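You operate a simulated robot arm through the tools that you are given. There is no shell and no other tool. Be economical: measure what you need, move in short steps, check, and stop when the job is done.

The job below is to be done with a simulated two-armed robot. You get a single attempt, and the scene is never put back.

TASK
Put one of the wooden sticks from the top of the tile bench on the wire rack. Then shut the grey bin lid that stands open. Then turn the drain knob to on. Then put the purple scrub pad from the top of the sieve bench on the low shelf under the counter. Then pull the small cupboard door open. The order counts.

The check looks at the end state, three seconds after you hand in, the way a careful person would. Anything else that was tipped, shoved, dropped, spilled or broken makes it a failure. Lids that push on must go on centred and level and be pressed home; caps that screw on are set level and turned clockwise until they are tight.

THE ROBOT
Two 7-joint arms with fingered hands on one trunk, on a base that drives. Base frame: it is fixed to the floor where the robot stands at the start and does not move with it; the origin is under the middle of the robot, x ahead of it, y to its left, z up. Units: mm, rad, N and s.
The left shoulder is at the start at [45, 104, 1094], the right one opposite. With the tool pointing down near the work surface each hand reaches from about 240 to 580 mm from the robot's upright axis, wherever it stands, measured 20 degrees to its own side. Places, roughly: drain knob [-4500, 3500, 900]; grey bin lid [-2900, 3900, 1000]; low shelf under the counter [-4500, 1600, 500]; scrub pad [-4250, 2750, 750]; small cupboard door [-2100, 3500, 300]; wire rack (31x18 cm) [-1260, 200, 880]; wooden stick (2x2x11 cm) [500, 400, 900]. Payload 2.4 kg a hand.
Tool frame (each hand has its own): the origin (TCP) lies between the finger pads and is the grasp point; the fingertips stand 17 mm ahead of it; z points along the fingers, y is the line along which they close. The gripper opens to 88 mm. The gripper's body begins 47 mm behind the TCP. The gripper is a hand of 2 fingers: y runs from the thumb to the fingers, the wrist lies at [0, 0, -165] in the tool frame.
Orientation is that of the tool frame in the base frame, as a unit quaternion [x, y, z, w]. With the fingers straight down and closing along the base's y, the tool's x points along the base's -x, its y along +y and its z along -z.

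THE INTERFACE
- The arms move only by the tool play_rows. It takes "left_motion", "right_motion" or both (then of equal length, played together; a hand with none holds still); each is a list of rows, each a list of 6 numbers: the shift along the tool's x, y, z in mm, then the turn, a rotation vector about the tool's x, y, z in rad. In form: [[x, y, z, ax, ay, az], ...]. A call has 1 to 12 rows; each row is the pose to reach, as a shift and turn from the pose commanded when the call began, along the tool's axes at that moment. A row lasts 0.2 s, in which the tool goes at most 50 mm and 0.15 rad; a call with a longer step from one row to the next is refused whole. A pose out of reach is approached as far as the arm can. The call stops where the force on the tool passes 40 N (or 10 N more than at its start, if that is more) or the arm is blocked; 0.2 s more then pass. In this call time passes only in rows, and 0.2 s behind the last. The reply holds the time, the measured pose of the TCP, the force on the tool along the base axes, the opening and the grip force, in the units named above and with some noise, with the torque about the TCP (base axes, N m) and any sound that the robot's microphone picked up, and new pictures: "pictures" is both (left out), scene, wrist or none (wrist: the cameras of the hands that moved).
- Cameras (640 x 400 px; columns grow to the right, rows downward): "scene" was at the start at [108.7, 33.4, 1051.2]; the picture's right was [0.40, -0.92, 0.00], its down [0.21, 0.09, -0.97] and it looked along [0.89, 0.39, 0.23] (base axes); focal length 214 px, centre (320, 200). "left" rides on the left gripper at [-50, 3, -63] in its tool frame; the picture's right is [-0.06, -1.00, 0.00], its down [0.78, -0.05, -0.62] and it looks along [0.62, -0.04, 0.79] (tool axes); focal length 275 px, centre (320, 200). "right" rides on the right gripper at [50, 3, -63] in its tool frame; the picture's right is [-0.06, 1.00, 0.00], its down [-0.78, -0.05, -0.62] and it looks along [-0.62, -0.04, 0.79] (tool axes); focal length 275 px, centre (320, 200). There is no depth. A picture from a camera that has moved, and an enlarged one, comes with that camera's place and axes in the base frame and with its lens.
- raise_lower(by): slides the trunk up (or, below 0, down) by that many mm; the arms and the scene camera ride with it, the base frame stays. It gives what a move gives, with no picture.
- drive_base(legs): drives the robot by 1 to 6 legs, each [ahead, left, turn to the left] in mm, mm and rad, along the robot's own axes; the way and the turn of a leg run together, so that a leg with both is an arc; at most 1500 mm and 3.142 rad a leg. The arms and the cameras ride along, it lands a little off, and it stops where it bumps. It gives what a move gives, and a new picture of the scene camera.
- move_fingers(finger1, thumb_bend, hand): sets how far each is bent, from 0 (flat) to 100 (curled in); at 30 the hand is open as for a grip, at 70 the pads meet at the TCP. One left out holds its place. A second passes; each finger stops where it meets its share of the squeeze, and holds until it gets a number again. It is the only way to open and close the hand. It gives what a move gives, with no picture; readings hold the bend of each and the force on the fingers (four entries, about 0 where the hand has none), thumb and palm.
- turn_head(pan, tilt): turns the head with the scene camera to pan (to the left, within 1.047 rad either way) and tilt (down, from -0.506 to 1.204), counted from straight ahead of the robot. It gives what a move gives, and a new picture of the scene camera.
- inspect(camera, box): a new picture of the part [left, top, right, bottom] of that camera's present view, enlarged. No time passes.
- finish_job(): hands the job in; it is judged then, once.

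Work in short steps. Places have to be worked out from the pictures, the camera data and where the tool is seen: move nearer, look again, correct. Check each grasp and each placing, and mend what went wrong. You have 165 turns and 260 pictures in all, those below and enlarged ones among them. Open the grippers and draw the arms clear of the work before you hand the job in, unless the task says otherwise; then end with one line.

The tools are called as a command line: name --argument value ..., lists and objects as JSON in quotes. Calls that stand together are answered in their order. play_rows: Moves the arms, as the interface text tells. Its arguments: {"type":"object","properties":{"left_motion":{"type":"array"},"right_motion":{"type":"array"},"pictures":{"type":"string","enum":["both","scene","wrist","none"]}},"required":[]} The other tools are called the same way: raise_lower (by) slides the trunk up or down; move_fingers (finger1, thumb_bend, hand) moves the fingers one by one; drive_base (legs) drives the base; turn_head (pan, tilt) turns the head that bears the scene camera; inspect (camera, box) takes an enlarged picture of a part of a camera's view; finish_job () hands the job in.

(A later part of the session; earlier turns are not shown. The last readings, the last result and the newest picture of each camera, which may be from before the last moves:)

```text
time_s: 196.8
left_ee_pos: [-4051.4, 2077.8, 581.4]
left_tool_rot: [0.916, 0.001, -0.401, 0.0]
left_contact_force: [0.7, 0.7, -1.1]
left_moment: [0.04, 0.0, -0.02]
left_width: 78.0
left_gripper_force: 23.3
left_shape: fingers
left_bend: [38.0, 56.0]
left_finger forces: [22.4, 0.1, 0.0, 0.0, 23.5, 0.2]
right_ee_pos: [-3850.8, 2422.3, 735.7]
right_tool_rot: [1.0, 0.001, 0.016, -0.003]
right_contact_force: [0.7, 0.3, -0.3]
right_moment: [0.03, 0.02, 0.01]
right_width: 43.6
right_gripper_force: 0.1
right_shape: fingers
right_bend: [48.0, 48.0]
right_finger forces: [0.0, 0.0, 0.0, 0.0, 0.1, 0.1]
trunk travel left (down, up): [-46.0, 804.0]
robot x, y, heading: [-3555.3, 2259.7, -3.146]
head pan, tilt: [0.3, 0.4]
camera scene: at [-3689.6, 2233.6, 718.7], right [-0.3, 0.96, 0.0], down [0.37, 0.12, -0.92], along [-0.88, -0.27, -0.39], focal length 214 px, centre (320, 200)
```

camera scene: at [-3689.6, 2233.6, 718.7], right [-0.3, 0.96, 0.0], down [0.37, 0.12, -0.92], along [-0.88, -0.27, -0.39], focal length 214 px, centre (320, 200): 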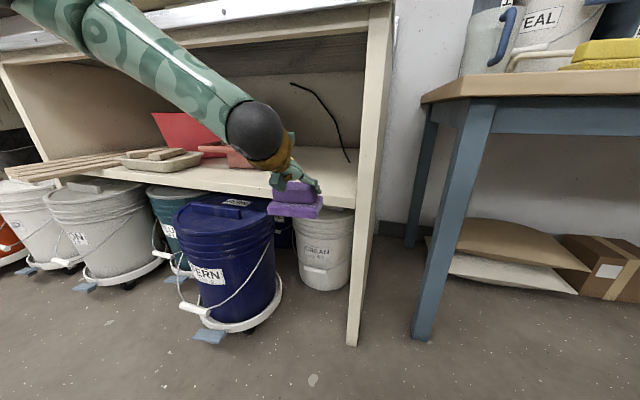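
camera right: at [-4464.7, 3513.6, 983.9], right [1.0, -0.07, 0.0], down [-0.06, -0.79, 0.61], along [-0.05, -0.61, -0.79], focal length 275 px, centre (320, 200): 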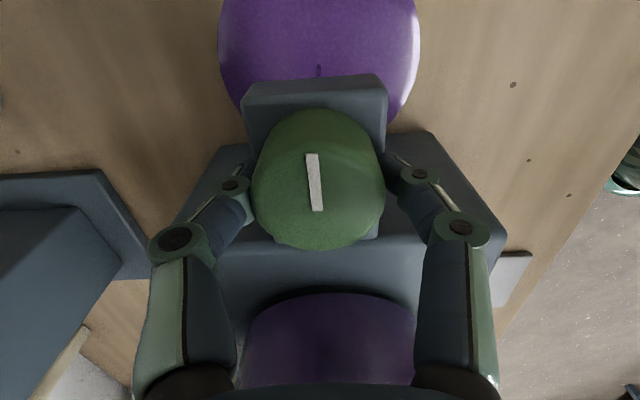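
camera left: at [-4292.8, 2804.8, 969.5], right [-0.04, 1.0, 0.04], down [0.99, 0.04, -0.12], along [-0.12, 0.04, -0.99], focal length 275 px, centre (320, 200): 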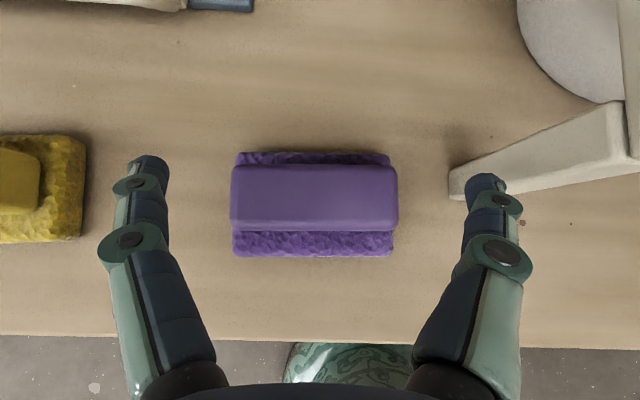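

I zoom on the pad and shelf edge to check heights before going in.

inspect --camera "scene" --box '[240, 120, 400, 220]'

inspect --camera "left" --box '[0, 0, 640, 400]'

```text
4.00 times, centred on (320, 170) of scene
camera zoom: at [-3689.6, 2233.6, 718.7], right [-0.3, 0.96, 0.0], down [0.37, 0.12, -0.92], along [-0.88, -0.27, -0.39], focal length 858 px, centre (320, 320)
```

zoom: 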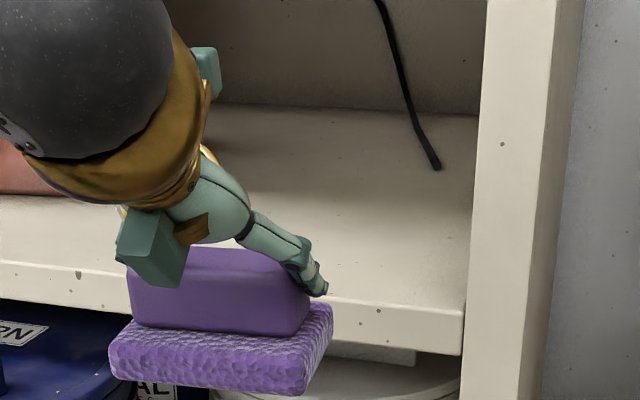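

```text
1.00 times, centred on (320, 200) of left (not enlarged: the box is as wide or as high as the picture)
camera zoom: at [-4038.6, 2075.5, 662.7], right [-0.04, 1.0, 0.05], down [0.99, 0.05, -0.16], along [-0.16, 0.04, -0.99], focal length 275 px, centre (320, 200)
```

zoom: 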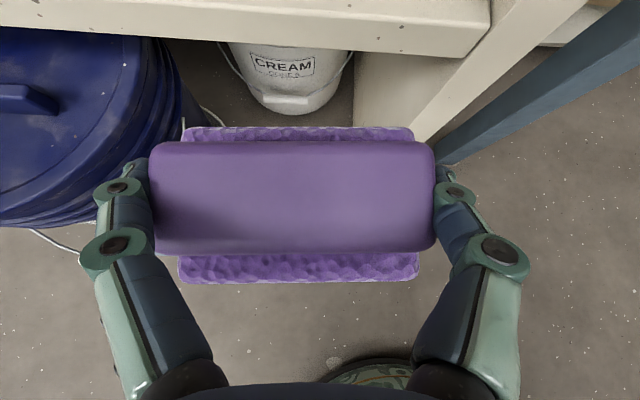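

Shelf top z≈523, pad bottom ≈549. I drive forward 190 mm and 27 mm left, so the pad comes over the shelf.

drive_base --legs '[[190, 27, 0]]'

inspect --camera "left" --box '[0, 0, 640, 400]'

inspect --camera "scene" --box '[200, 60, 440, 210]'

```text
time_s: 198.3
left_ee_pos: [-4239.3, 2048.6, 582.9]
left_tool_rot: [0.916, 0.002, -0.401, 0.0]
left_contact_force: [-0.3, 0.7, -1.5]
left_moment: [-0.03, 0.05, -0.01]
left_width: 78.1
left_gripper_force: 22.7
left_shape: fingers
left_bend: [38.0, 56.0]
left_finger forces: [22.4, 0.0, 0.1, 0.0, 23.5, 0.1]
right_ee_pos: [-4039.4, 2395.2, 735.1]
right_tool_rot: [1.0, 0.003, 0.016, -0.002]
right_contact_force: [0.9, 0.2, -0.4]
right_moment: [-0.01, 0.01, -0.02]
right_width: 43.5
right_gripper_force: 0.1
right_shape: fingers
right_bend: [48.0, 48.0]
right_finger forces: [0.0, 0.1, 0.0, 0.0, 0.0, 0.0]
trunk travel left (down, up): [-46.0, 804.0]
robot x, y, heading: [-3745.3, 2234.5, -3.142]
head pan, tilt: [0.3, 0.4]
camera scene: at [-3878.6, 2205.9, 718.7], right [-0.3, 0.95, 0.0], down [0.37, 0.12, -0.92], along [-0.88, -0.27, -0.39], focal length 214 px, centre (320, 200)
```

scene: 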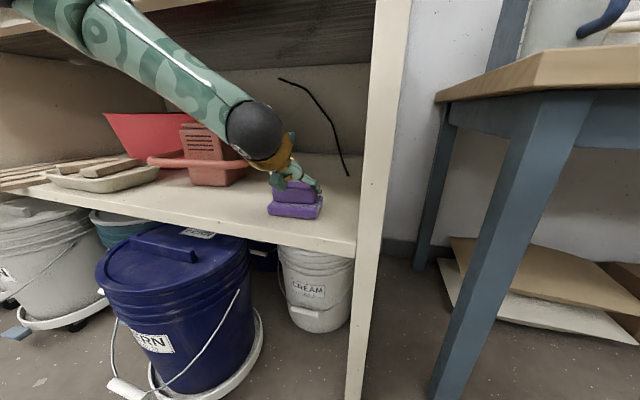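

```text
1.00 times, centred on (320, 200) of left (not enlarged: the box is as wide or as high as the picture)
camera zoom: at [-4227.2, 2047.2, 662.8], right [-0.04, 1.0, 0.05], down [0.99, 0.05, -0.16], along [-0.16, 0.04, -0.99], focal length 275 px, centre (320, 200)
```

zoom: 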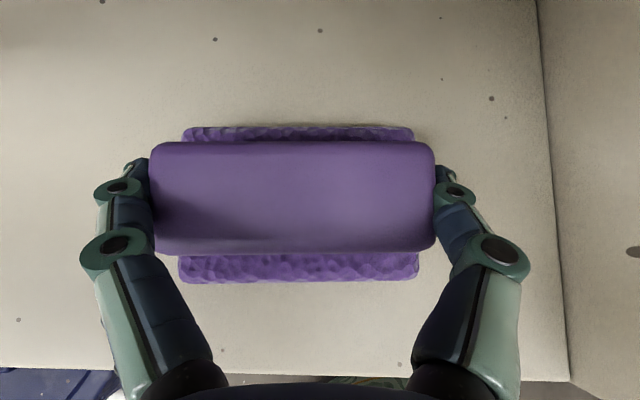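

```text
2.67 times, centred on (320, 135) of scene
camera zoom: at [-3878.6, 2205.9, 718.7], right [-0.3, 0.95, 0.0], down [0.37, 0.12, -0.92], along [-0.88, -0.27, -0.39], focal length 572 px, centre (320, 373)
```

zoom: 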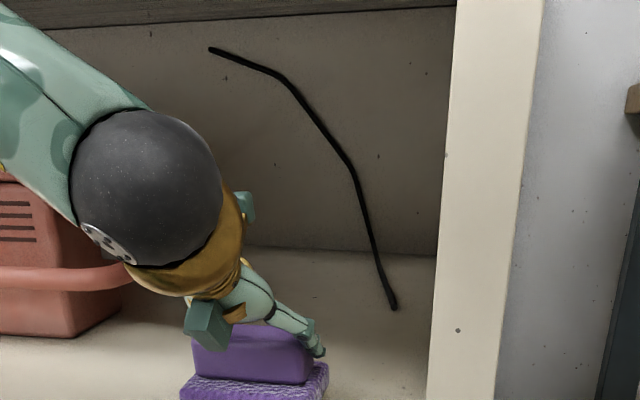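

The pad is over the free shelf area. I lower it in small steps until touch.

raise_lower --by -16

raise_lower --by -5

raise_lower --by -4

inspect --camera "scene" --box '[240, 140, 400, 240]'

```text
time_s: 198.8
left_ee_pos: [-4242.2, 2052.4, 576.3]
left_tool_rot: [0.911, -0.002, -0.412, -0.001]
left_contact_force: [1.9, 2.3, 21.8]
left_moment: [-0.67, -0.12, 0.11]
left_width: 78.6
left_gripper_force: 24.9
left_shape: fingers
left_bend: [40.0, 59.0]
left_finger forces: [26.6, 0.0, 0.1, 0.0, 22.0, 0.0]
right_ee_pos: [-4040.8, 2394.3, 719.2]
right_tool_rot: [1.0, 0.004, 0.02, -0.003]
right_contact_force: [0.3, -0.1, 0.3]
right_moment: [-0.02, 0.0, -0.01]
right_width: 43.7
right_gripper_force: 0.2
right_shape: fingers
right_bend: [48.0, 48.0]
right_finger forces: [0.0, 0.0, 0.1, 0.1, 0.0, 0.0]
trunk travel left (down, up): [-32.0, 818.0]
robot x, y, heading: [-3747.9, 2232.6, -3.14]
head pan, tilt: [0.3, 0.4]
stopped: the force on the tool passed its limit at 45 N (the readings are from after the stop); the commanded pose is now the measured one
```

```text
time_s: 199.3
left_ee_pos: [-4245.3, 2052.3, 574.7]
left_tool_rot: [0.909, -0.002, -0.417, -0.001]
left_contact_force: [4.3, 2.3, 23.1]
left_moment: [-0.68, -0.16, 0.13]
left_width: 78.9
left_gripper_force: 23.8
left_shape: fingers
left_bend: [40.0, 60.0]
left_finger forces: [26.6, 0.0, 0.0, 0.0, 21.1, 0.1]
right_ee_pos: [-4039.5, 2394.9, 716.2]
right_tool_rot: [1.0, 0.004, 0.02, -0.003]
right_contact_force: [0.1, -0.2, -0.1]
right_moment: [-0.02, 0.04, 0.01]
right_width: 43.6
right_gripper_force: 0.1
right_shape: fingers
right_bend: [48.0, 48.0]
right_finger forces: [0.0, 0.1, 0.0, 0.1, 0.0, 0.1]
trunk travel left (down, up): [-29.0, 821.0]
robot x, y, heading: [-3746.1, 2232.3, -3.137]
head pan, tilt: [0.3, 0.4]
stopped: the force on the tool passed its limit at 44 N (the readings are from after the stop); the commanded pose is now the measured one
```

```text
time_s: 199.7
left_ee_pos: [-4247.4, 2052.7, 575.6]
left_tool_rot: [0.908, -0.003, -0.42, -0.001]
left_contact_force: [3.4, 1.2, 21.7]
left_moment: [-0.6, -0.12, 0.14]
left_width: 79.1
left_gripper_force: 23.7
left_shape: fingers
left_bend: [40.0, 60.0]
left_finger forces: [26.3, 0.0, 0.1, 0.1, 20.5, 0.1]
right_ee_pos: [-4040.7, 2394.6, 714.8]
right_tool_rot: [1.0, 0.004, 0.022, -0.003]
right_contact_force: [-0.3, -0.4, 0.3]
right_moment: [0.0, 0.0, 0.01]
right_width: 43.6
right_gripper_force: 0.1
right_shape: fingers
right_bend: [48.0, 48.0]
right_finger forces: [0.1, 0.0, 0.0, 0.1, 0.1, 0.0]
trunk travel left (down, up): [-26.0, 824.0]
robot x, y, heading: [-3743.2, 2234.2, -3.141]
head pan, tilt: [0.3, 0.4]
stopped: the force on the tool passed its limit at 43 N (the readings are from after the stop); the commanded pose is now the measured one
```

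```text
4.00 times, centred on (320, 190) of scene
camera zoom: at [-3878.5, 2206.4, 699.6], right [-0.3, 0.95, 0.0], down [0.37, 0.12, -0.92], along [-0.88, -0.27, -0.39], focal length 858 px, centre (320, 240)
```

zoom: 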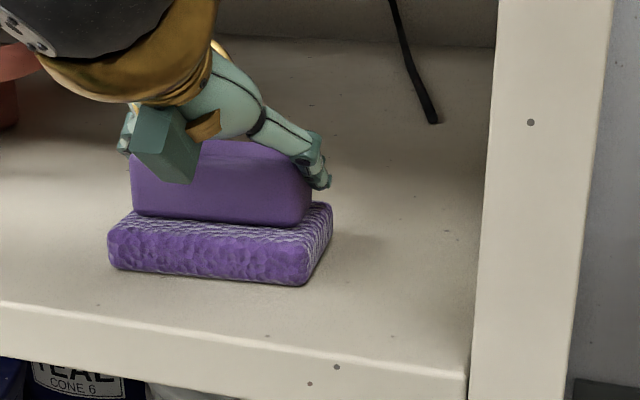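

The pad rests on the shelf. I relieve the pressure a little and open the fingers.

raise_lower --by 4

move_fingers --hand "left" --finger1 24 --thumb_bend 36

inspect --camera "left" --box '[0, 0, 640, 400]'

inspect --camera "scene" --box '[240, 140, 400, 240]'

```text
time_s: 200.2
left_ee_pos: [-4245.5, 2051.6, 576.1]
left_tool_rot: [0.909, -0.003, -0.416, -0.001]
left_contact_force: [1.2, 2.0, 10.5]
left_moment: [-0.55, -0.08, 0.12]
left_width: 78.6
left_gripper_force: 23.1
left_shape: fingers
left_bend: [40.0, 59.0]
left_finger forces: [23.8, 0.0, 0.1, 0.0, 22.4, 0.0]
right_ee_pos: [-4043.0, 2396.1, 717.6]
right_tool_rot: [1.0, 0.003, 0.021, -0.003]
right_contact_force: [0.0, 0.1, -0.4]
right_moment: [-0.03, 0.02, -0.01]
right_width: 43.5
right_gripper_force: 0.0
right_shape: fingers
right_bend: [48.0, 48.0]
right_finger forces: [0.1, 0.0, 0.0, 0.0, 0.0, 0.0]
trunk travel left (down, up): [-30.0, 820.0]
robot x, y, heading: [-3745.2, 2228.9, -3.138]
head pan, tilt: [0.3, 0.4]
```

```text
time_s: 201.2
left_ee_pos: [-4245.9, 2051.7, 576.1]
left_tool_rot: [0.909, -0.002, -0.416, -0.001]
left_contact_force: [0.6, -1.2, 6.2]
left_moment: [-0.23, -0.03, 0.04]
left_width: 91.4
left_gripper_force: 3.3
left_shape: fingers
left_bend: [17.0, 36.0]
left_finger forces: [5.6, 0.0, 0.0, 0.0, 1.2, 0.0]
right_ee_pos: [-4041.3, 2394.0, 717.5]
right_tool_rot: [1.0, 0.004, 0.021, -0.003]
right_contact_force: [0.5, -0.1, 0.3]
right_moment: [-0.02, 0.0, -0.01]
right_width: 43.5
right_gripper_force: 0.1
right_shape: fingers
right_bend: [48.0, 48.0]
right_finger forces: [0.0, 0.1, 0.1, 0.0, 0.1, 0.0]
trunk travel left (down, up): [-30.0, 820.0]
robot x, y, heading: [-3745.7, 2235.5, -3.146]
head pan, tilt: [0.3, 0.4]
```

```text
1.00 times, centred on (320, 200) of left (not enlarged: the box is as wide or as high as the picture)
camera zoom: at [-4232.0, 2049.8, 656.0], right [-0.03, 1.0, 0.05], down [0.98, 0.04, -0.19], along [-0.19, 0.04, -0.98], focal length 275 px, centre (320, 200)
```

zoom: 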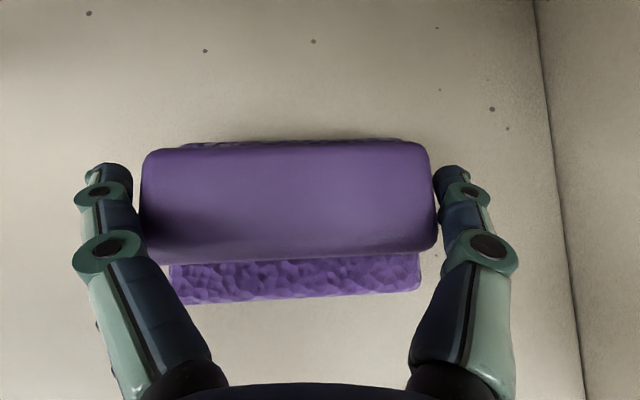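

```text
4.00 times, centred on (320, 190) of scene
camera zoom: at [-3879.2, 2206.0, 703.3], right [-0.3, 0.95, 0.0], down [0.37, 0.12, -0.92], along [-0.88, -0.27, -0.39], focal length 858 px, centre (320, 240)
```

zoom: 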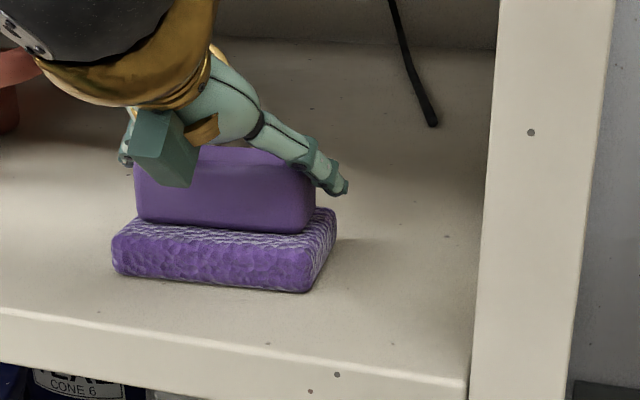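

Released. I rise 40 mm and then back straight out.

raise_lower --by 40

inspect --camera "left" --box '[0, 0, 640, 400]'

```text
time_s: 202.1
left_ee_pos: [-4247.8, 2051.7, 614.7]
left_tool_rot: [0.909, -0.003, -0.416, -0.001]
left_contact_force: [-0.6, 0.2, 0.0]
left_moment: [0.04, -0.01, 0.02]
left_width: 82.3
left_gripper_force: 0.1
left_shape: fingers
left_bend: [24.0, 36.0]
left_finger forces: [0.0, 0.0, 0.0, 0.1, 0.0, 0.1]
right_ee_pos: [-4043.1, 2395.2, 757.1]
right_tool_rot: [1.0, 0.003, 0.023, -0.003]
right_contact_force: [0.3, 0.3, 0.5]
right_moment: [0.02, -0.01, 0.01]
right_width: 43.6
right_gripper_force: 0.0
right_shape: fingers
right_bend: [48.0, 48.0]
right_finger forces: [0.0, 0.0, 0.0, 0.0, 0.0, 0.0]
trunk travel left (down, up): [-70.0, 780.0]
robot x, y, heading: [-3744.9, 2233.8, -3.138]
head pan, tilt: [0.3, 0.4]
```

```text
1.00 times, centred on (320, 200) of left (not enlarged: the box is as wide or as high as the picture)
camera zoom: at [-4232.2, 2050.0, 695.7], right [-0.03, 1.0, 0.05], down [0.98, 0.04, -0.19], along [-0.19, 0.04, -0.98], focal length 275 px, centre (320, 200)
```

zoom: 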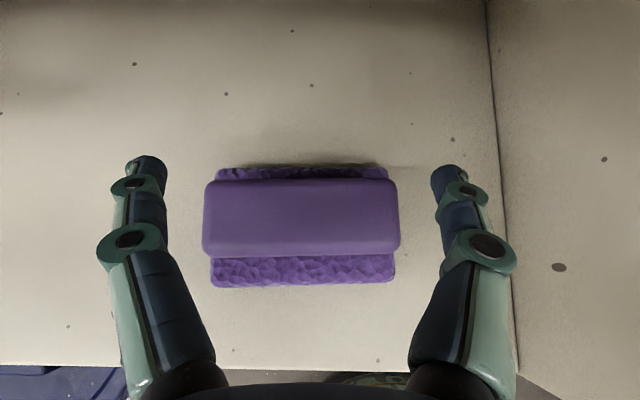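

Pad lies flat on the shelf. I back out, turn toward the bin bench, and drive over to the cupboard.

drive_base --legs '[[-480, 0, 0], [0, 0, -1.5708], [380, -950, 0]]'

turn_head --pan 0.0 --tilt 0.45

```text
time_s: 213.6
left_ee_pos: [-2501.4, 3122.9, 615.9]
left_tool_rot: [0.643, -0.643, -0.294, -0.295]
left_contact_force: [0.3, -0.2, 0.2]
left_moment: [-0.02, 0.01, -0.01]
left_width: 82.4
left_gripper_force: 0.0
left_shape: fingers
left_bend: [24.0, 36.0]
left_finger forces: [0.0, 0.0, 0.0, 0.0, 0.0, 0.0]
right_ee_pos: [-2157.2, 2920.4, 758.0]
right_tool_rot: [0.711, -0.702, 0.017, 0.014]
right_contact_force: [-0.1, 0.1, 0.0]
right_moment: [0.0, -0.01, 0.02]
right_width: 43.7
right_gripper_force: 0.0
right_shape: fingers
right_bend: [48.0, 48.0]
right_finger forces: [0.0, 0.0, 0.0, 0.1, 0.1, 0.0]
trunk travel left (down, up): [-70.0, 780.0]
robot x, y, heading: [-2317.6, 2622.1, 1.584]
head pan, tilt: [0.3, 0.4]
camera scene: at [-2343.5, 2756.3, 741.5], right [0.95, 0.3, 0.0], down [0.12, -0.37, -0.92], along [-0.28, 0.88, -0.39], focal length 214 px, centre (320, 200)
```

scene: 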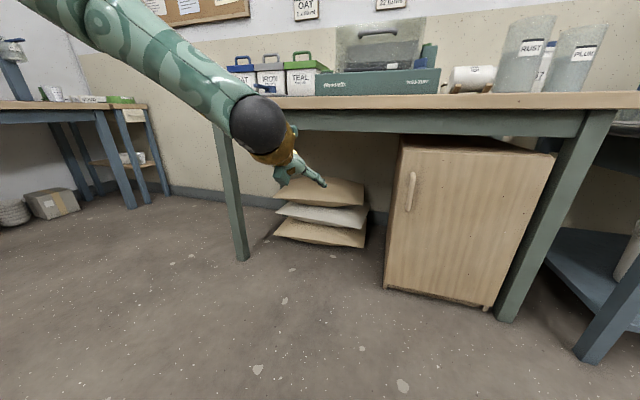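

```text
time_s: 214.4
left_ee_pos: [-2500.3, 3123.1, 616.3]
left_tool_rot: [-0.642, 0.644, 0.293, 0.295]
left_contact_force: [0.7, -0.2, -0.6]
left_moment: [-0.04, 0.0, -0.01]
left_width: 82.4
left_gripper_force: 0.1
left_shape: fingers
left_bend: [24.0, 36.0]
left_finger forces: [0.0, 0.0, 0.1, 0.1, 0.0, 0.1]
right_ee_pos: [-2156.7, 2921.6, 755.7]
right_tool_rot: [0.711, -0.703, 0.018, 0.014]
right_contact_force: [-0.3, -0.1, -0.2]
right_moment: [0.02, 0.02, 0.01]
right_width: 43.7
right_gripper_force: 0.1
right_shape: fingers
right_bend: [48.0, 48.0]
right_finger forces: [0.1, 0.0, 0.1, 0.0, 0.0, 0.0]
trunk travel left (down, up): [-70.0, 780.0]
robot x, y, heading: [-2315.5, 2620.0, 1.577]
head pan, tilt: [0.0, 0.45]
camera scene: at [-2316.2, 2759.9, 736.9], right [1.0, 0.01, 0.0], down [0.0, -0.44, -0.9], along [-0.01, 0.9, -0.44], focal length 214 px, centre (320, 200)
```

scene: 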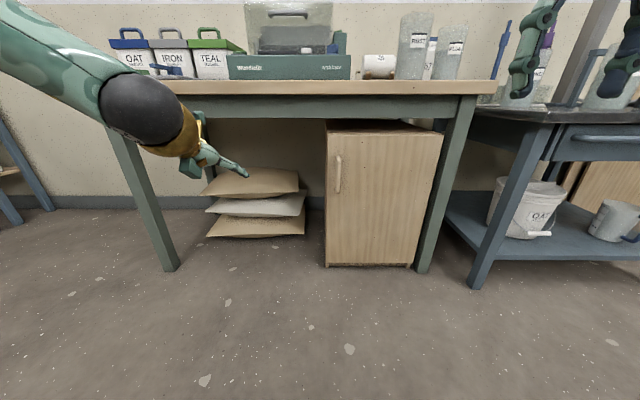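

The cupboard door (hinge right) has a vertical bar handle at about x=−2258, z≈400–545, door front y≈3535. I align the left hand in front of the handle.

move_fingers --hand "left" --finger1 42 --thumb_bend 42

drive_base --legs '[[270, -243, 0]]'

raise_lower --by -68

play_rows --left_motion '[[0, 0, 0, 0, -0.05, 0]]' --pictures "both"

```text
time_s: 215.4
left_ee_pos: [-2500.9, 3123.3, 616.4]
left_tool_rot: [-0.643, 0.643, 0.294, 0.295]
left_contact_force: [-0.2, 0.1, -0.4]
left_moment: [0.02, 0.03, 0.0]
left_width: 57.6
left_gripper_force: 0.0
left_shape: fingers
left_bend: [42.0, 42.0]
left_finger forces: [0.0, 0.0, 0.0, 0.1, 0.1, 0.0]
right_ee_pos: [-2157.6, 2921.5, 756.3]
right_tool_rot: [0.711, -0.702, 0.018, 0.015]
right_contact_force: [-0.7, 0.4, -0.1]
right_moment: [-0.01, 0.01, -0.03]
right_width: 43.5
right_gripper_force: 0.1
right_shape: fingers
right_bend: [48.0, 48.0]
right_finger forces: [0.1, 0.0, 0.1, 0.0, 0.0, 0.0]
trunk travel left (down, up): [-70.0, 780.0]
robot x, y, heading: [-2313.0, 2625.1, 1.581]
head pan, tilt: [0.0, 0.45]
```

```text
time_s: 217.7
left_ee_pos: [-2263.5, 3394.2, 615.6]
left_tool_rot: [0.643, -0.642, -0.294, -0.294]
left_contact_force: [0.2, 0.0, -0.2]
left_moment: [-0.04, 0.02, -0.04]
left_width: 57.7
left_gripper_force: 0.0
left_shape: fingers
left_bend: [42.0, 42.0]
left_finger forces: [0.0, 0.0, 0.0, 0.0, 0.0, 0.0]
right_ee_pos: [-1917.2, 3193.1, 757.5]
right_tool_rot: [0.712, -0.702, 0.019, 0.013]
right_contact_force: [0.7, -0.5, -0.3]
right_moment: [0.02, -0.01, 0.01]
right_width: 43.7
right_gripper_force: 0.0
right_shape: fingers
right_bend: [48.0, 48.0]
right_finger forces: [0.0, 0.1, 0.0, 0.1, 0.1, 0.1]
trunk travel left (down, up): [-70.0, 780.0]
robot x, y, heading: [-2075.5, 2894.2, 1.58]
head pan, tilt: [0.0, 0.45]
camera scene: at [-2077.9, 3031.5, 736.9], right [1.0, 0.01, 0.0], down [0.0, -0.44, -0.9], along [-0.01, 0.9, -0.44], focal length 214 px, centre (320, 200)
```

scene: 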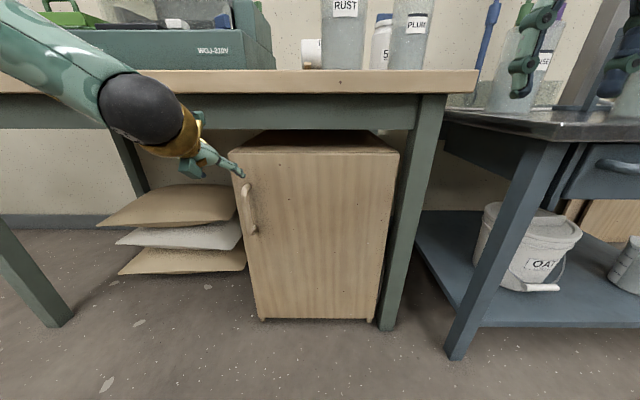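

```text
time_s: 218.8
left_ee_pos: [-2262.7, 3393.9, 548.2]
left_tool_rot: [0.644, -0.642, -0.295, -0.294]
left_contact_force: [-0.1, 1.1, 0.2]
left_moment: [-0.01, -0.02, -0.03]
left_width: 57.8
left_gripper_force: 0.0
left_shape: fingers
left_bend: [42.0, 42.0]
left_finger forces: [0.0, 0.0, 0.1, 0.0, 0.0, 0.0]
right_ee_pos: [-1919.2, 3197.7, 684.8]
right_tool_rot: [0.711, -0.702, 0.027, 0.023]
right_contact_force: [0.9, -0.4, -0.3]
right_moment: [0.04, 0.0, 0.03]
right_width: 43.3
right_gripper_force: 0.1
right_shape: fingers
right_bend: [48.0, 48.0]
right_finger forces: [0.1, 0.0, 0.0, 0.1, 0.0, 0.1]
trunk travel left (down, up): [-2.0, 848.0]
robot x, y, heading: [-2077.3, 2895.9, 1.581]
head pan, tilt: [0.0, 0.45]
```

```text
time_s: 219.2
left_ee_pos: [-2256.8, 3396.5, 550.8]
left_tool_rot: [-0.637, 0.64, 0.299, 0.308]
left_contact_force: [0.0, -0.5, -0.1]
left_moment: [-0.04, -0.01, 0.02]
left_width: 57.6
left_gripper_force: 0.0
left_shape: fingers
left_bend: [42.0, 42.0]
left_finger forces: [0.1, 0.0, 0.0, 0.0, 0.1, 0.1]
left hand out of reach, approached as far as the arm can: row 1
right_ee_pos: [-1918.4, 3196.6, 684.9]
right_tool_rot: [0.712, -0.702, 0.027, 0.022]
right_contact_force: [-0.3, 0.3, 0.2]
right_moment: [-0.02, 0.0, -0.02]
right_width: 43.4
right_gripper_force: 0.1
right_shape: fingers
right_bend: [48.0, 48.0]
right_finger forces: [0.1, 0.1, 0.1, 0.0, 0.0, 0.0]
trunk travel left (down, up): [-2.0, 848.0]
robot x, y, heading: [-2079.5, 2893.6, 1.58]
head pan, tilt: [0.0, 0.45]
camera scene: at [-2077.8, 3035.6, 672.1], right [1.0, 0.01, 0.0], down [0.0, -0.44, -0.9], along [-0.01, 0.9, -0.44], focal length 214 px, centre (320, 200)
camera left: at [-2262.0, 3379.1, 629.9], right [1.0, 0.03, 0.06], down [0.04, -0.98, -0.22], along [0.05, 0.22, -0.97], focal length 275 px, centre (320, 200)
```

scene: 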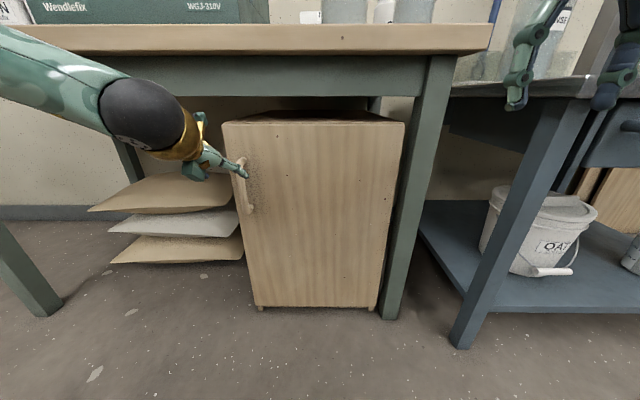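
left: 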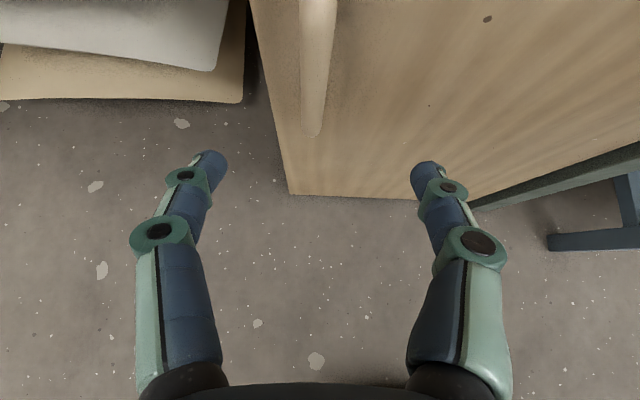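

The bar's centre is at x≈−2254, y≈3495. I advance toward it and slightly down.

play_rows --left_motion '[[5, 0, 25, 0, 0, 0], [5, 0, 50, 0, 0, 0], [0, 0, 65, 0, 0, 0], [-15, 0, 82, 0, 0, 0]]' --pictures "both"

```text
time_s: 220.2
left_ee_pos: [-2257.4, 3469.8, 512.6]
left_tool_rot: [0.636, -0.636, -0.309, -0.309]
left_contact_force: [-0.3, 0.3, 0.3]
left_moment: [0.02, -0.03, 0.03]
left_width: 57.9
left_gripper_force: 0.0
left_shape: fingers
left_bend: [42.0, 42.0]
left_finger forces: [0.1, 0.1, 0.0, 0.1, 0.0, 0.1]
left hand out of reach, approached as far as the arm can: row 1, 2, 3
right_ee_pos: [-1919.3, 3198.0, 684.9]
right_tool_rot: [0.712, -0.702, 0.027, 0.022]
right_contact_force: [-0.6, -0.2, -1.4]
right_moment: [-0.06, 0.01, 0.01]
right_width: 43.3
right_gripper_force: 0.1
right_shape: fingers
right_bend: [48.0, 48.0]
right_finger forces: [0.1, 0.0, 0.1, 0.0, 0.0, 0.1]
trunk travel left (down, up): [-2.0, 848.0]
robot x, y, heading: [-2077.6, 2894.2, 1.582]
head pan, tilt: [0.0, 0.45]
camera scene: at [-2077.9, 3035.6, 672.0], right [1.0, 0.01, 0.0], down [0.0, -0.44, -0.9], along [-0.01, 0.9, -0.44], focal length 214 px, centre (320, 200)
camera left: at [-2261.2, 3452.4, 591.6], right [1.0, 0.04, 0.05], down [0.05, -0.97, -0.23], along [0.04, 0.24, -0.97], focal length 275 px, centre (320, 200)
```

scene: 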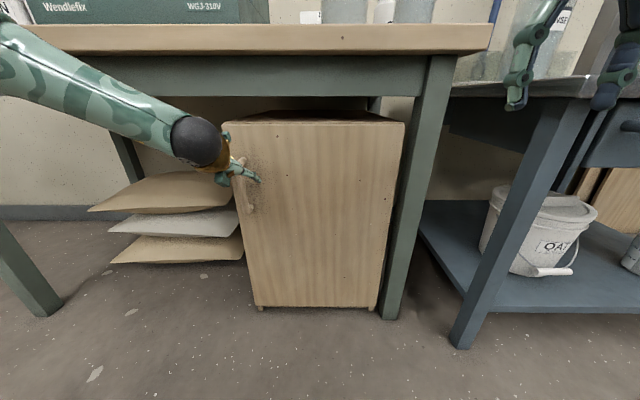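
left: 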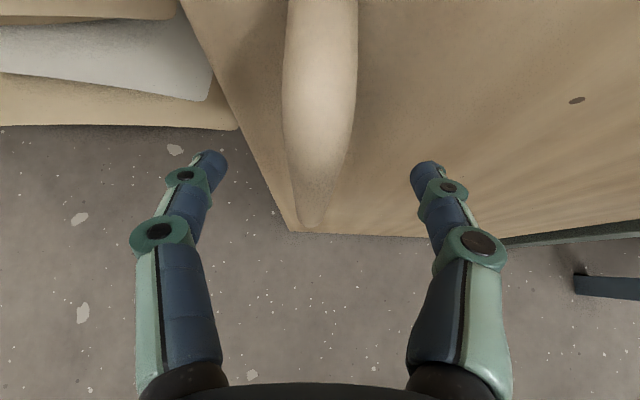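

The bar is between the fingers, about 35 mm further. I advance and check.

play_rows --left_motion '[[-10, 2, 13, 0, 0, 0], [-20, 2, 25, 0, 0, 0]]' --pictures "wrist"

```text
time_s: 220.8
left_ee_pos: [-2260.3, 3498.9, 511.4]
left_tool_rot: [0.636, -0.636, -0.309, -0.309]
left_contact_force: [-5.5, -28.5, 2.4]
left_moment: [-0.22, -0.09, -1.09]
left_width: 59.0
left_gripper_force: 14.8
left_shape: fingers
left_bend: [42.0, 43.0]
left_finger forces: [0.2, 0.0, 0.0, 0.0, 28.8, 0.0]
right_ee_pos: [-1920.3, 3196.2, 685.2]
right_tool_rot: [0.712, -0.701, 0.026, 0.022]
right_contact_force: [0.8, 0.1, 0.0]
right_moment: [0.0, -0.02, 0.01]
right_width: 43.7
right_gripper_force: 0.1
right_shape: fingers
right_bend: [48.0, 48.0]
right_finger forces: [0.0, 0.1, 0.1, 0.0, 0.0, 0.1]
trunk travel left (down, up): [-2.0, 848.0]
robot x, y, heading: [-2078.8, 2894.5, 1.583]
head pan, tilt: [0.0, 0.45]
camera left: at [-2264.7, 3480.9, 590.4], right [1.0, 0.04, 0.05], down [0.05, -0.97, -0.23], along [0.04, 0.24, -0.97], focal length 275 px, centre (320, 200)
```

left: 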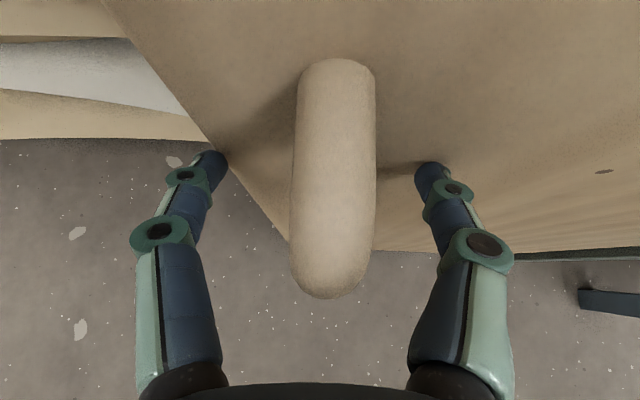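

The thumb tip touches the door face. I back off 6 mm and close on the bar.

play_rows --left_motion '[[4, 0, -5, 0, 0, 0]]' --pictures "none"

move_fingers --hand "left" --finger1 70 --thumb_bend 70

inspect --camera "left" --box '[0, 0, 640, 400]'

```text
time_s: 221.2
left_ee_pos: [-2258.4, 3495.7, 513.0]
left_tool_rot: [0.636, -0.635, -0.311, -0.311]
left_contact_force: [-0.5, -0.7, 0.5]
left_moment: [0.01, 0.01, 0.01]
left_width: 57.5
left_gripper_force: 0.1
left_shape: fingers
left_bend: [42.0, 42.0]
left_finger forces: [0.0, 0.1, 0.0, 0.0, 0.1, 0.1]
right_ee_pos: [-1917.6, 3196.6, 683.3]
right_tool_rot: [0.712, -0.702, 0.027, 0.023]
right_contact_force: [-0.1, 0.0, -0.8]
right_moment: [-0.01, -0.01, -0.01]
right_width: 43.5
right_gripper_force: 0.0
right_shape: fingers
right_bend: [48.0, 48.0]
right_finger forces: [0.0, 0.0, 0.1, 0.0, 0.0, 0.1]
trunk travel left (down, up): [-2.0, 848.0]
robot x, y, heading: [-2079.4, 2896.8, 1.58]
head pan, tilt: [0.0, 0.45]
```

```text
time_s: 222.2
left_ee_pos: [-2259.9, 3495.1, 510.9]
left_tool_rot: [0.636, -0.635, -0.311, -0.311]
left_contact_force: [-0.9, -0.1, 0.7]
left_moment: [-0.01, 0.03, -0.01]
left_width: 0.0
left_gripper_force: 0.0
left_shape: fingers
left_bend: [70.0, 70.0]
left_finger forces: [0.0, 0.0, 0.0, 0.0, 0.1, 0.0]
right_ee_pos: [-1919.2, 3196.8, 683.8]
right_tool_rot: [0.712, -0.702, 0.027, 0.023]
right_contact_force: [-0.4, -0.1, 0.3]
right_moment: [0.01, 0.0, 0.01]
right_width: 43.6
right_gripper_force: 0.1
right_shape: fingers
right_bend: [48.0, 48.0]
right_finger forces: [0.0, 0.1, 0.0, 0.0, 0.0, 0.0]
trunk travel left (down, up): [-2.0, 848.0]
robot x, y, heading: [-2079.6, 2894.6, 1.578]
head pan, tilt: [0.0, 0.45]
```

```text
1.00 times, centred on (320, 200) of left (not enlarged: the box is as wide or as high as the picture)
camera zoom: at [-2263.8, 3476.6, 591.1], right [1.0, 0.04, 0.05], down [0.05, -0.97, -0.24], along [0.04, 0.24, -0.97], focal length 275 px, centre (320, 200)
```

zoom: 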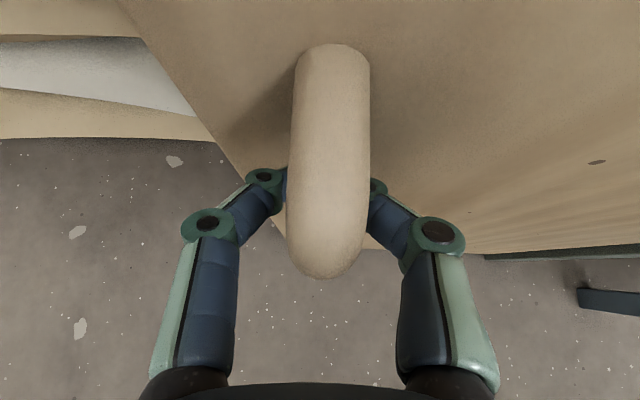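

The fingertips closed behind the bar, hooking it in a loop. I pull back along the door's arc with the base, first a short leg.

drive_base --legs '[[-60, -5, 0]]'

inspect --camera "left" --box '[0, 0, 640, 400]'

```text
time_s: 223.2
left_ee_pos: [-2254.2, 3434.6, 512.1]
left_tool_rot: [0.636, -0.635, -0.311, -0.31]
left_contact_force: [4.4, 1.1, 0.4]
left_moment: [0.01, 0.0, -0.03]
left_width: 0.6
left_gripper_force: 2.0
left_shape: fingers
left_bend: [70.0, 68.0]
left_finger forces: [0.0, 0.0, 0.0, 0.0, 4.0, 0.0]
right_ee_pos: [-1912.6, 3137.9, 686.0]
right_tool_rot: [0.711, -0.702, 0.027, 0.023]
right_contact_force: [1.1, -0.3, -0.3]
right_moment: [0.02, 0.01, -0.01]
right_width: 43.8
right_gripper_force: 0.0
right_shape: fingers
right_bend: [48.0, 48.0]
right_finger forces: [0.0, 0.1, 0.0, 0.1, 0.0, 0.0]
trunk travel left (down, up): [-2.0, 848.0]
robot x, y, heading: [-2071.6, 2832.4, 1.579]
head pan, tilt: [0.0, 0.45]
camera scene: at [-2072.1, 2975.1, 672.0], right [1.0, 0.01, 0.0], down [0.0, -0.44, -0.9], along [-0.01, 0.9, -0.44], focal length 214 px, centre (320, 200)
```

scene: 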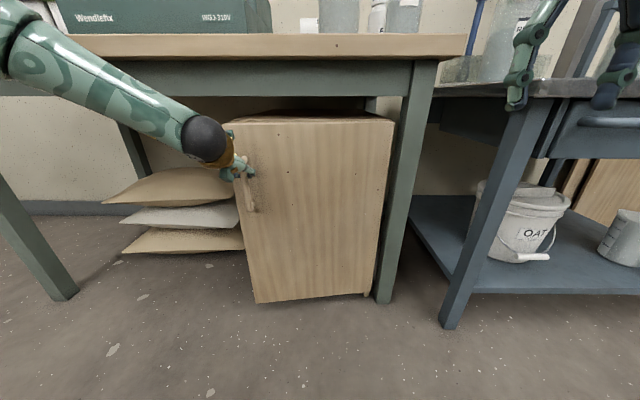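

```text
1.00 times, centred on (320, 200) of left (not enlarged: the box is as wide or as high as the picture)
camera zoom: at [-2257.9, 3416.2, 591.3], right [1.0, 0.04, 0.05], down [0.05, -0.97, -0.24], along [0.04, 0.24, -0.97], focal length 275 px, centre (320, 200)
```

zoom: 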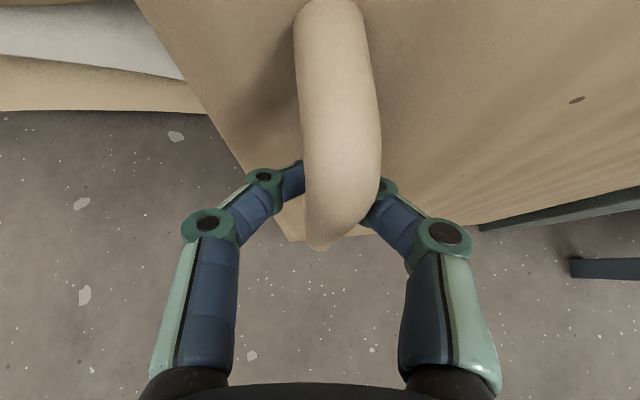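

The door follows. I continue along the arc in two legs.

drive_base --legs '[[-75, -17, 0], [-70, -32, 0]]'

drive_base --legs '[[-55, -40, 0], [-50, -48, 0]]'

inspect --camera "left" --box '[0, 0, 640, 400]'

```text
time_s: 224.9
left_ee_pos: [-2205.3, 3289.6, 511.6]
left_tool_rot: [0.637, -0.634, -0.311, -0.31]
left_contact_force: [-1.0, 0.2, -0.2]
left_moment: [0.05, -0.03, -0.01]
left_width: 0.0
left_gripper_force: 0.2
left_shape: fingers
left_bend: [70.0, 70.0]
left_finger forces: [0.0, 0.0, 0.1, 0.1, 0.1, 0.0]
right_ee_pos: [-1862.5, 2992.7, 684.4]
right_tool_rot: [0.712, -0.701, 0.027, 0.024]
right_contact_force: [-0.4, -0.3, 0.0]
right_moment: [0.01, -0.01, 0.0]
right_width: 43.6
right_gripper_force: 0.0
right_shape: fingers
right_bend: [48.0, 48.0]
right_finger forces: [0.0, 0.1, 0.1, 0.0, 0.0, 0.0]
trunk travel left (down, up): [-2.0, 848.0]
robot x, y, heading: [-2023.1, 2690.3, 1.576]
head pan, tilt: [0.0, 0.45]
camera scene: at [-2022.2, 2830.7, 672.0], right [1.0, 0.01, 0.0], down [0.0, -0.44, -0.9], along [-0.01, 0.9, -0.44], focal length 214 px, centre (320, 200)
```

scene: 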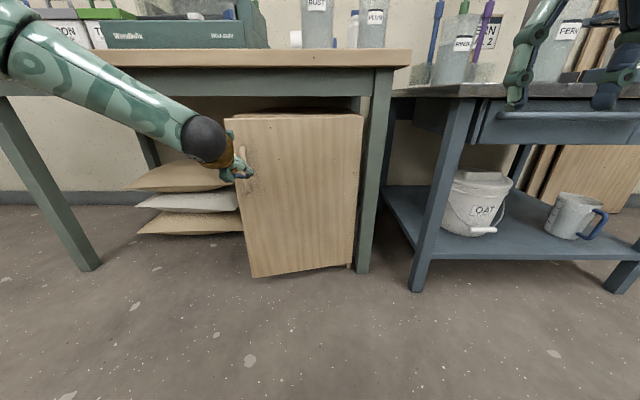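

```text
time_s: 226.5
left_ee_pos: [-2115.7, 3185.9, 511.2]
left_tool_rot: [0.636, -0.634, -0.311, -0.31]
left_contact_force: [-0.8, 0.5, -0.5]
left_moment: [0.01, 0.0, 0.01]
left_width: 0.0
left_gripper_force: 0.1
left_shape: fingers
left_bend: [70.0, 70.0]
left_finger forces: [0.0, 0.1, 0.1, 0.0, 0.0, 0.1]
right_ee_pos: [-1775.0, 2889.1, 684.8]
right_tool_rot: [0.712, -0.701, 0.027, 0.022]
right_contact_force: [-0.1, -0.7, 0.2]
right_moment: [-0.03, 0.02, 0.04]
right_width: 43.7
right_gripper_force: 0.0
right_shape: fingers
right_bend: [48.0, 48.0]
right_finger forces: [0.0, 0.0, 0.0, 0.1, 0.0, 0.1]
trunk travel left (down, up): [-2.0, 848.0]
robot x, y, heading: [-1933.9, 2586.0, 1.578]
head pan, tilt: [0.0, 0.45]
camera scene: at [-1933.5, 2727.2, 672.0], right [1.0, 0.01, 0.0], down [0.0, -0.44, -0.9], along [-0.01, 0.9, -0.44], focal length 214 px, centre (320, 200)
```

scene: 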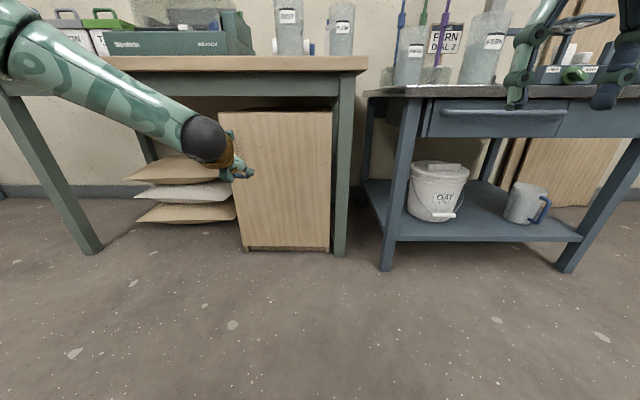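

```text
1.00 times, centred on (320, 200) of left (not enlarged: the box is as wide or as high as the picture)
camera zoom: at [-2120.2, 3167.9, 590.9], right [1.0, 0.04, 0.05], down [0.05, -0.97, -0.24], along [0.04, 0.24, -0.97], focal length 275 px, centre (320, 200)
```

zoom: 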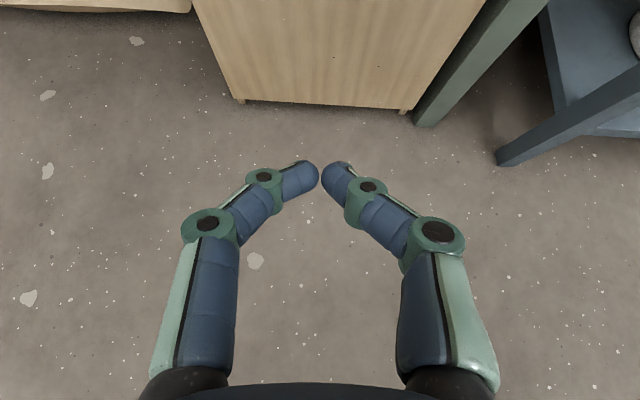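

The fingers slipped off. I inspect the door's state.

inspect --camera "scene" --box '[190, 90, 382, 270]'

```text
2.22 times, centred on (286, 180) of scene
camera zoom: at [-1933.5, 2727.2, 672.0], right [1.0, 0.01, 0.0], down [0.0, -0.44, -0.9], along [-0.01, 0.9, -0.44], focal length 477 px, centre (396, 244)
```

zoom: 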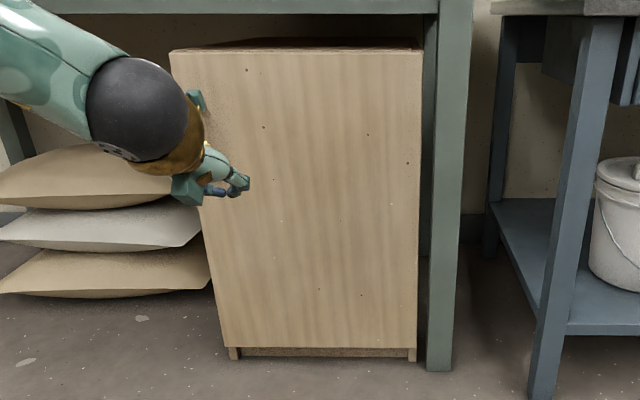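

The door has swung shut again. I'll re-grip with the bar between the pads, and move the base in an arc about the hinge so that hand and door turn together.

move_fingers --hand "left" --finger1 42 --thumb_bend 42

drive_base --legs '[[0, 141, 0], [245, 0, 0]]'

inspect --camera "left" --box '[0, 0, 640, 400]'

```text
time_s: 227.5
left_ee_pos: [-2115.7, 3185.9, 511.5]
left_tool_rot: [0.636, -0.634, -0.311, -0.31]
left_contact_force: [0.0, -0.1, -0.8]
left_moment: [-0.03, -0.03, -0.02]
left_width: 56.8
left_gripper_force: 0.0
left_shape: fingers
left_bend: [42.0, 42.0]
left_finger forces: [0.0, 0.1, 0.0, 0.0, 0.0, 0.1]
right_ee_pos: [-1775.5, 2889.1, 684.2]
right_tool_rot: [0.713, -0.701, 0.026, 0.022]
right_contact_force: [0.3, 0.3, -0.6]
right_moment: [0.0, 0.01, -0.03]
right_width: 43.4
right_gripper_force: 0.1
right_shape: fingers
right_bend: [48.0, 48.0]
right_finger forces: [0.0, 0.0, 0.0, 0.0, 0.1, 0.0]
trunk travel left (down, up): [-2.0, 848.0]
robot x, y, heading: [-1935.7, 2587.5, 1.582]
head pan, tilt: [0.0, 0.45]
```

```text
time_s: 230.2
left_ee_pos: [-2259.1, 3429.7, 511.8]
left_tool_rot: [0.636, -0.634, -0.311, -0.31]
left_contact_force: [0.0, 0.0, 0.0]
left_moment: [-0.02, -0.01, -0.02]
left_width: 56.8
left_gripper_force: 0.0
left_shape: fingers
left_bend: [42.0, 42.0]
left_finger forces: [0.0, 0.0, 0.0, 0.0, 0.0, 0.0]
right_ee_pos: [-1917.0, 3131.5, 685.2]
right_tool_rot: [0.713, -0.701, 0.028, 0.022]
right_contact_force: [-0.9, 0.4, -0.5]
right_moment: [-0.02, 0.0, 0.01]
right_width: 43.3
right_gripper_force: 0.2
right_shape: fingers
right_bend: [48.0, 48.0]
right_finger forces: [0.1, 0.0, 0.0, 0.1, 0.0, 0.0]
trunk travel left (down, up): [-2.0, 848.0]
robot x, y, heading: [-2074.9, 2829.1, 1.584]
head pan, tilt: [0.0, 0.45]
camera scene: at [-2076.4, 2971.0, 672.0], right [1.0, 0.01, 0.0], down [0.0, -0.44, -0.9], along [-0.01, 0.9, -0.44], focal length 214 px, centre (320, 200)
```

scene: 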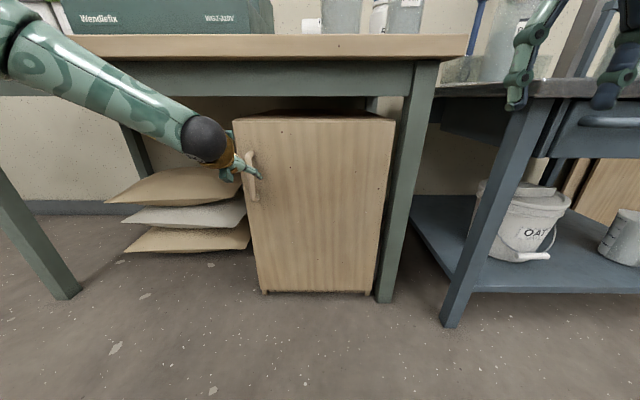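

```text
1.00 times, centred on (320, 200) of left (not enlarged: the box is as wide or as high as the picture)
camera zoom: at [-2263.2, 3411.7, 590.9], right [1.0, 0.04, 0.05], down [0.05, -0.97, -0.24], along [0.04, 0.24, -0.97], focal length 275 px, centre (320, 200)
```

zoom: 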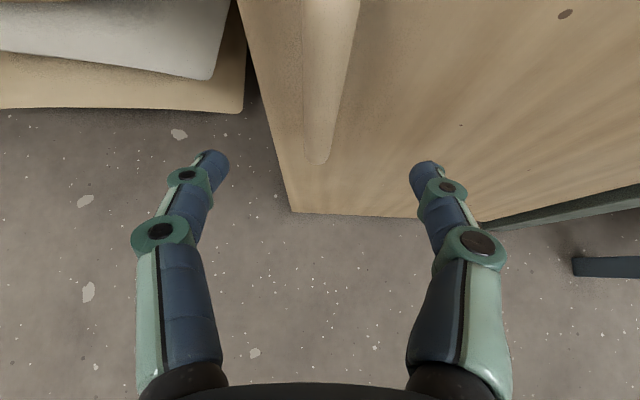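

I drive ahead 54 mm so the bar sits at the pads, and close.

drive_base --legs '[[54, 0, 0]]'

move_fingers --hand "left" --finger1 75 --thumb_bend 75

inspect --camera "left" --box '[0, 0, 640, 400]'

```text
time_s: 231.1
left_ee_pos: [-2259.1, 3483.8, 512.2]
left_tool_rot: [0.636, -0.634, -0.311, -0.31]
left_contact_force: [0.6, -0.1, 0.2]
left_moment: [0.01, 0.03, 0.0]
left_width: 56.7
left_gripper_force: 0.1
left_shape: fingers
left_bend: [42.0, 42.0]
left_finger forces: [0.1, 0.0, 0.0, 0.0, 0.1, 0.0]
right_ee_pos: [-1918.4, 3186.1, 685.3]
right_tool_rot: [0.712, -0.701, 0.026, 0.022]
right_contact_force: [-0.1, 0.6, 0.1]
right_moment: [-0.01, -0.02, 0.01]
right_width: 43.7
right_gripper_force: 0.0
right_shape: fingers
right_bend: [48.0, 48.0]
right_finger forces: [0.0, 0.1, 0.0, 0.0, 0.0, 0.0]
trunk travel left (down, up): [-2.0, 848.0]
robot x, y, heading: [-2078.1, 2887.1, 1.582]
head pan, tilt: [0.0, 0.45]
camera scene: at [-2076.9, 3025.4, 672.0], right [1.0, 0.01, 0.0], down [0.0, -0.44, -0.9], along [-0.01, 0.9, -0.44], focal length 214 px, centre (320, 200)
```

scene: 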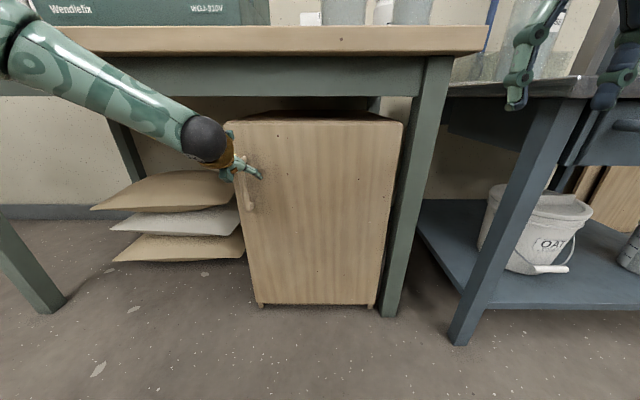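

```text
time_s: 232.1
left_ee_pos: [-2259.8, 3484.0, 512.7]
left_tool_rot: [0.635, -0.635, -0.311, -0.31]
left_contact_force: [0.9, 0.2, -0.9]
left_moment: [0.03, 0.0, -0.01]
left_width: 0.0
left_gripper_force: 0.2
left_shape: fingers
left_bend: [73.0, 72.0]
left_finger forces: [0.0, 0.0, 0.0, 0.0, 0.3, 0.0]
right_ee_pos: [-1917.7, 3188.6, 684.4]
right_tool_rot: [0.712, -0.701, 0.027, 0.023]
right_contact_force: [0.2, -0.6, 0.0]
right_moment: [0.01, 0.0, 0.02]
right_width: 43.7
right_gripper_force: 0.0
right_shape: fingers
right_bend: [48.0, 48.0]
right_finger forces: [0.0, 0.1, 0.0, 0.1, 0.0, 0.0]
trunk travel left (down, up): [-2.0, 848.0]
robot x, y, heading: [-2075.2, 2885.1, 1.574]
head pan, tilt: [0.0, 0.45]
```

```text
1.00 times, centred on (320, 200) of left (not enlarged: the box is as wide or as high as the picture)
camera zoom: at [-2263.4, 3466.2, 590.8], right [1.0, 0.04, 0.05], down [0.05, -0.97, -0.24], along [0.04, 0.24, -0.97], focal length 275 px, centre (320, 200)
```

zoom: 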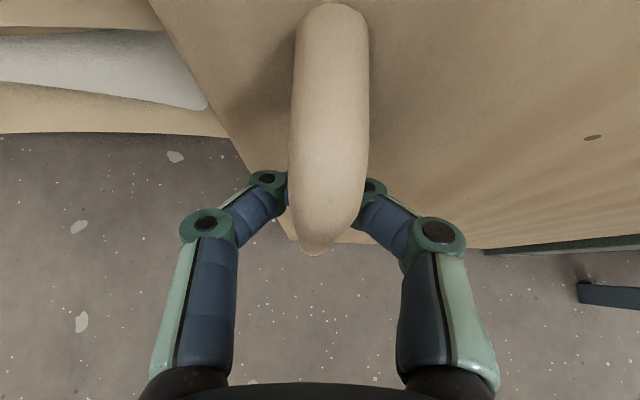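

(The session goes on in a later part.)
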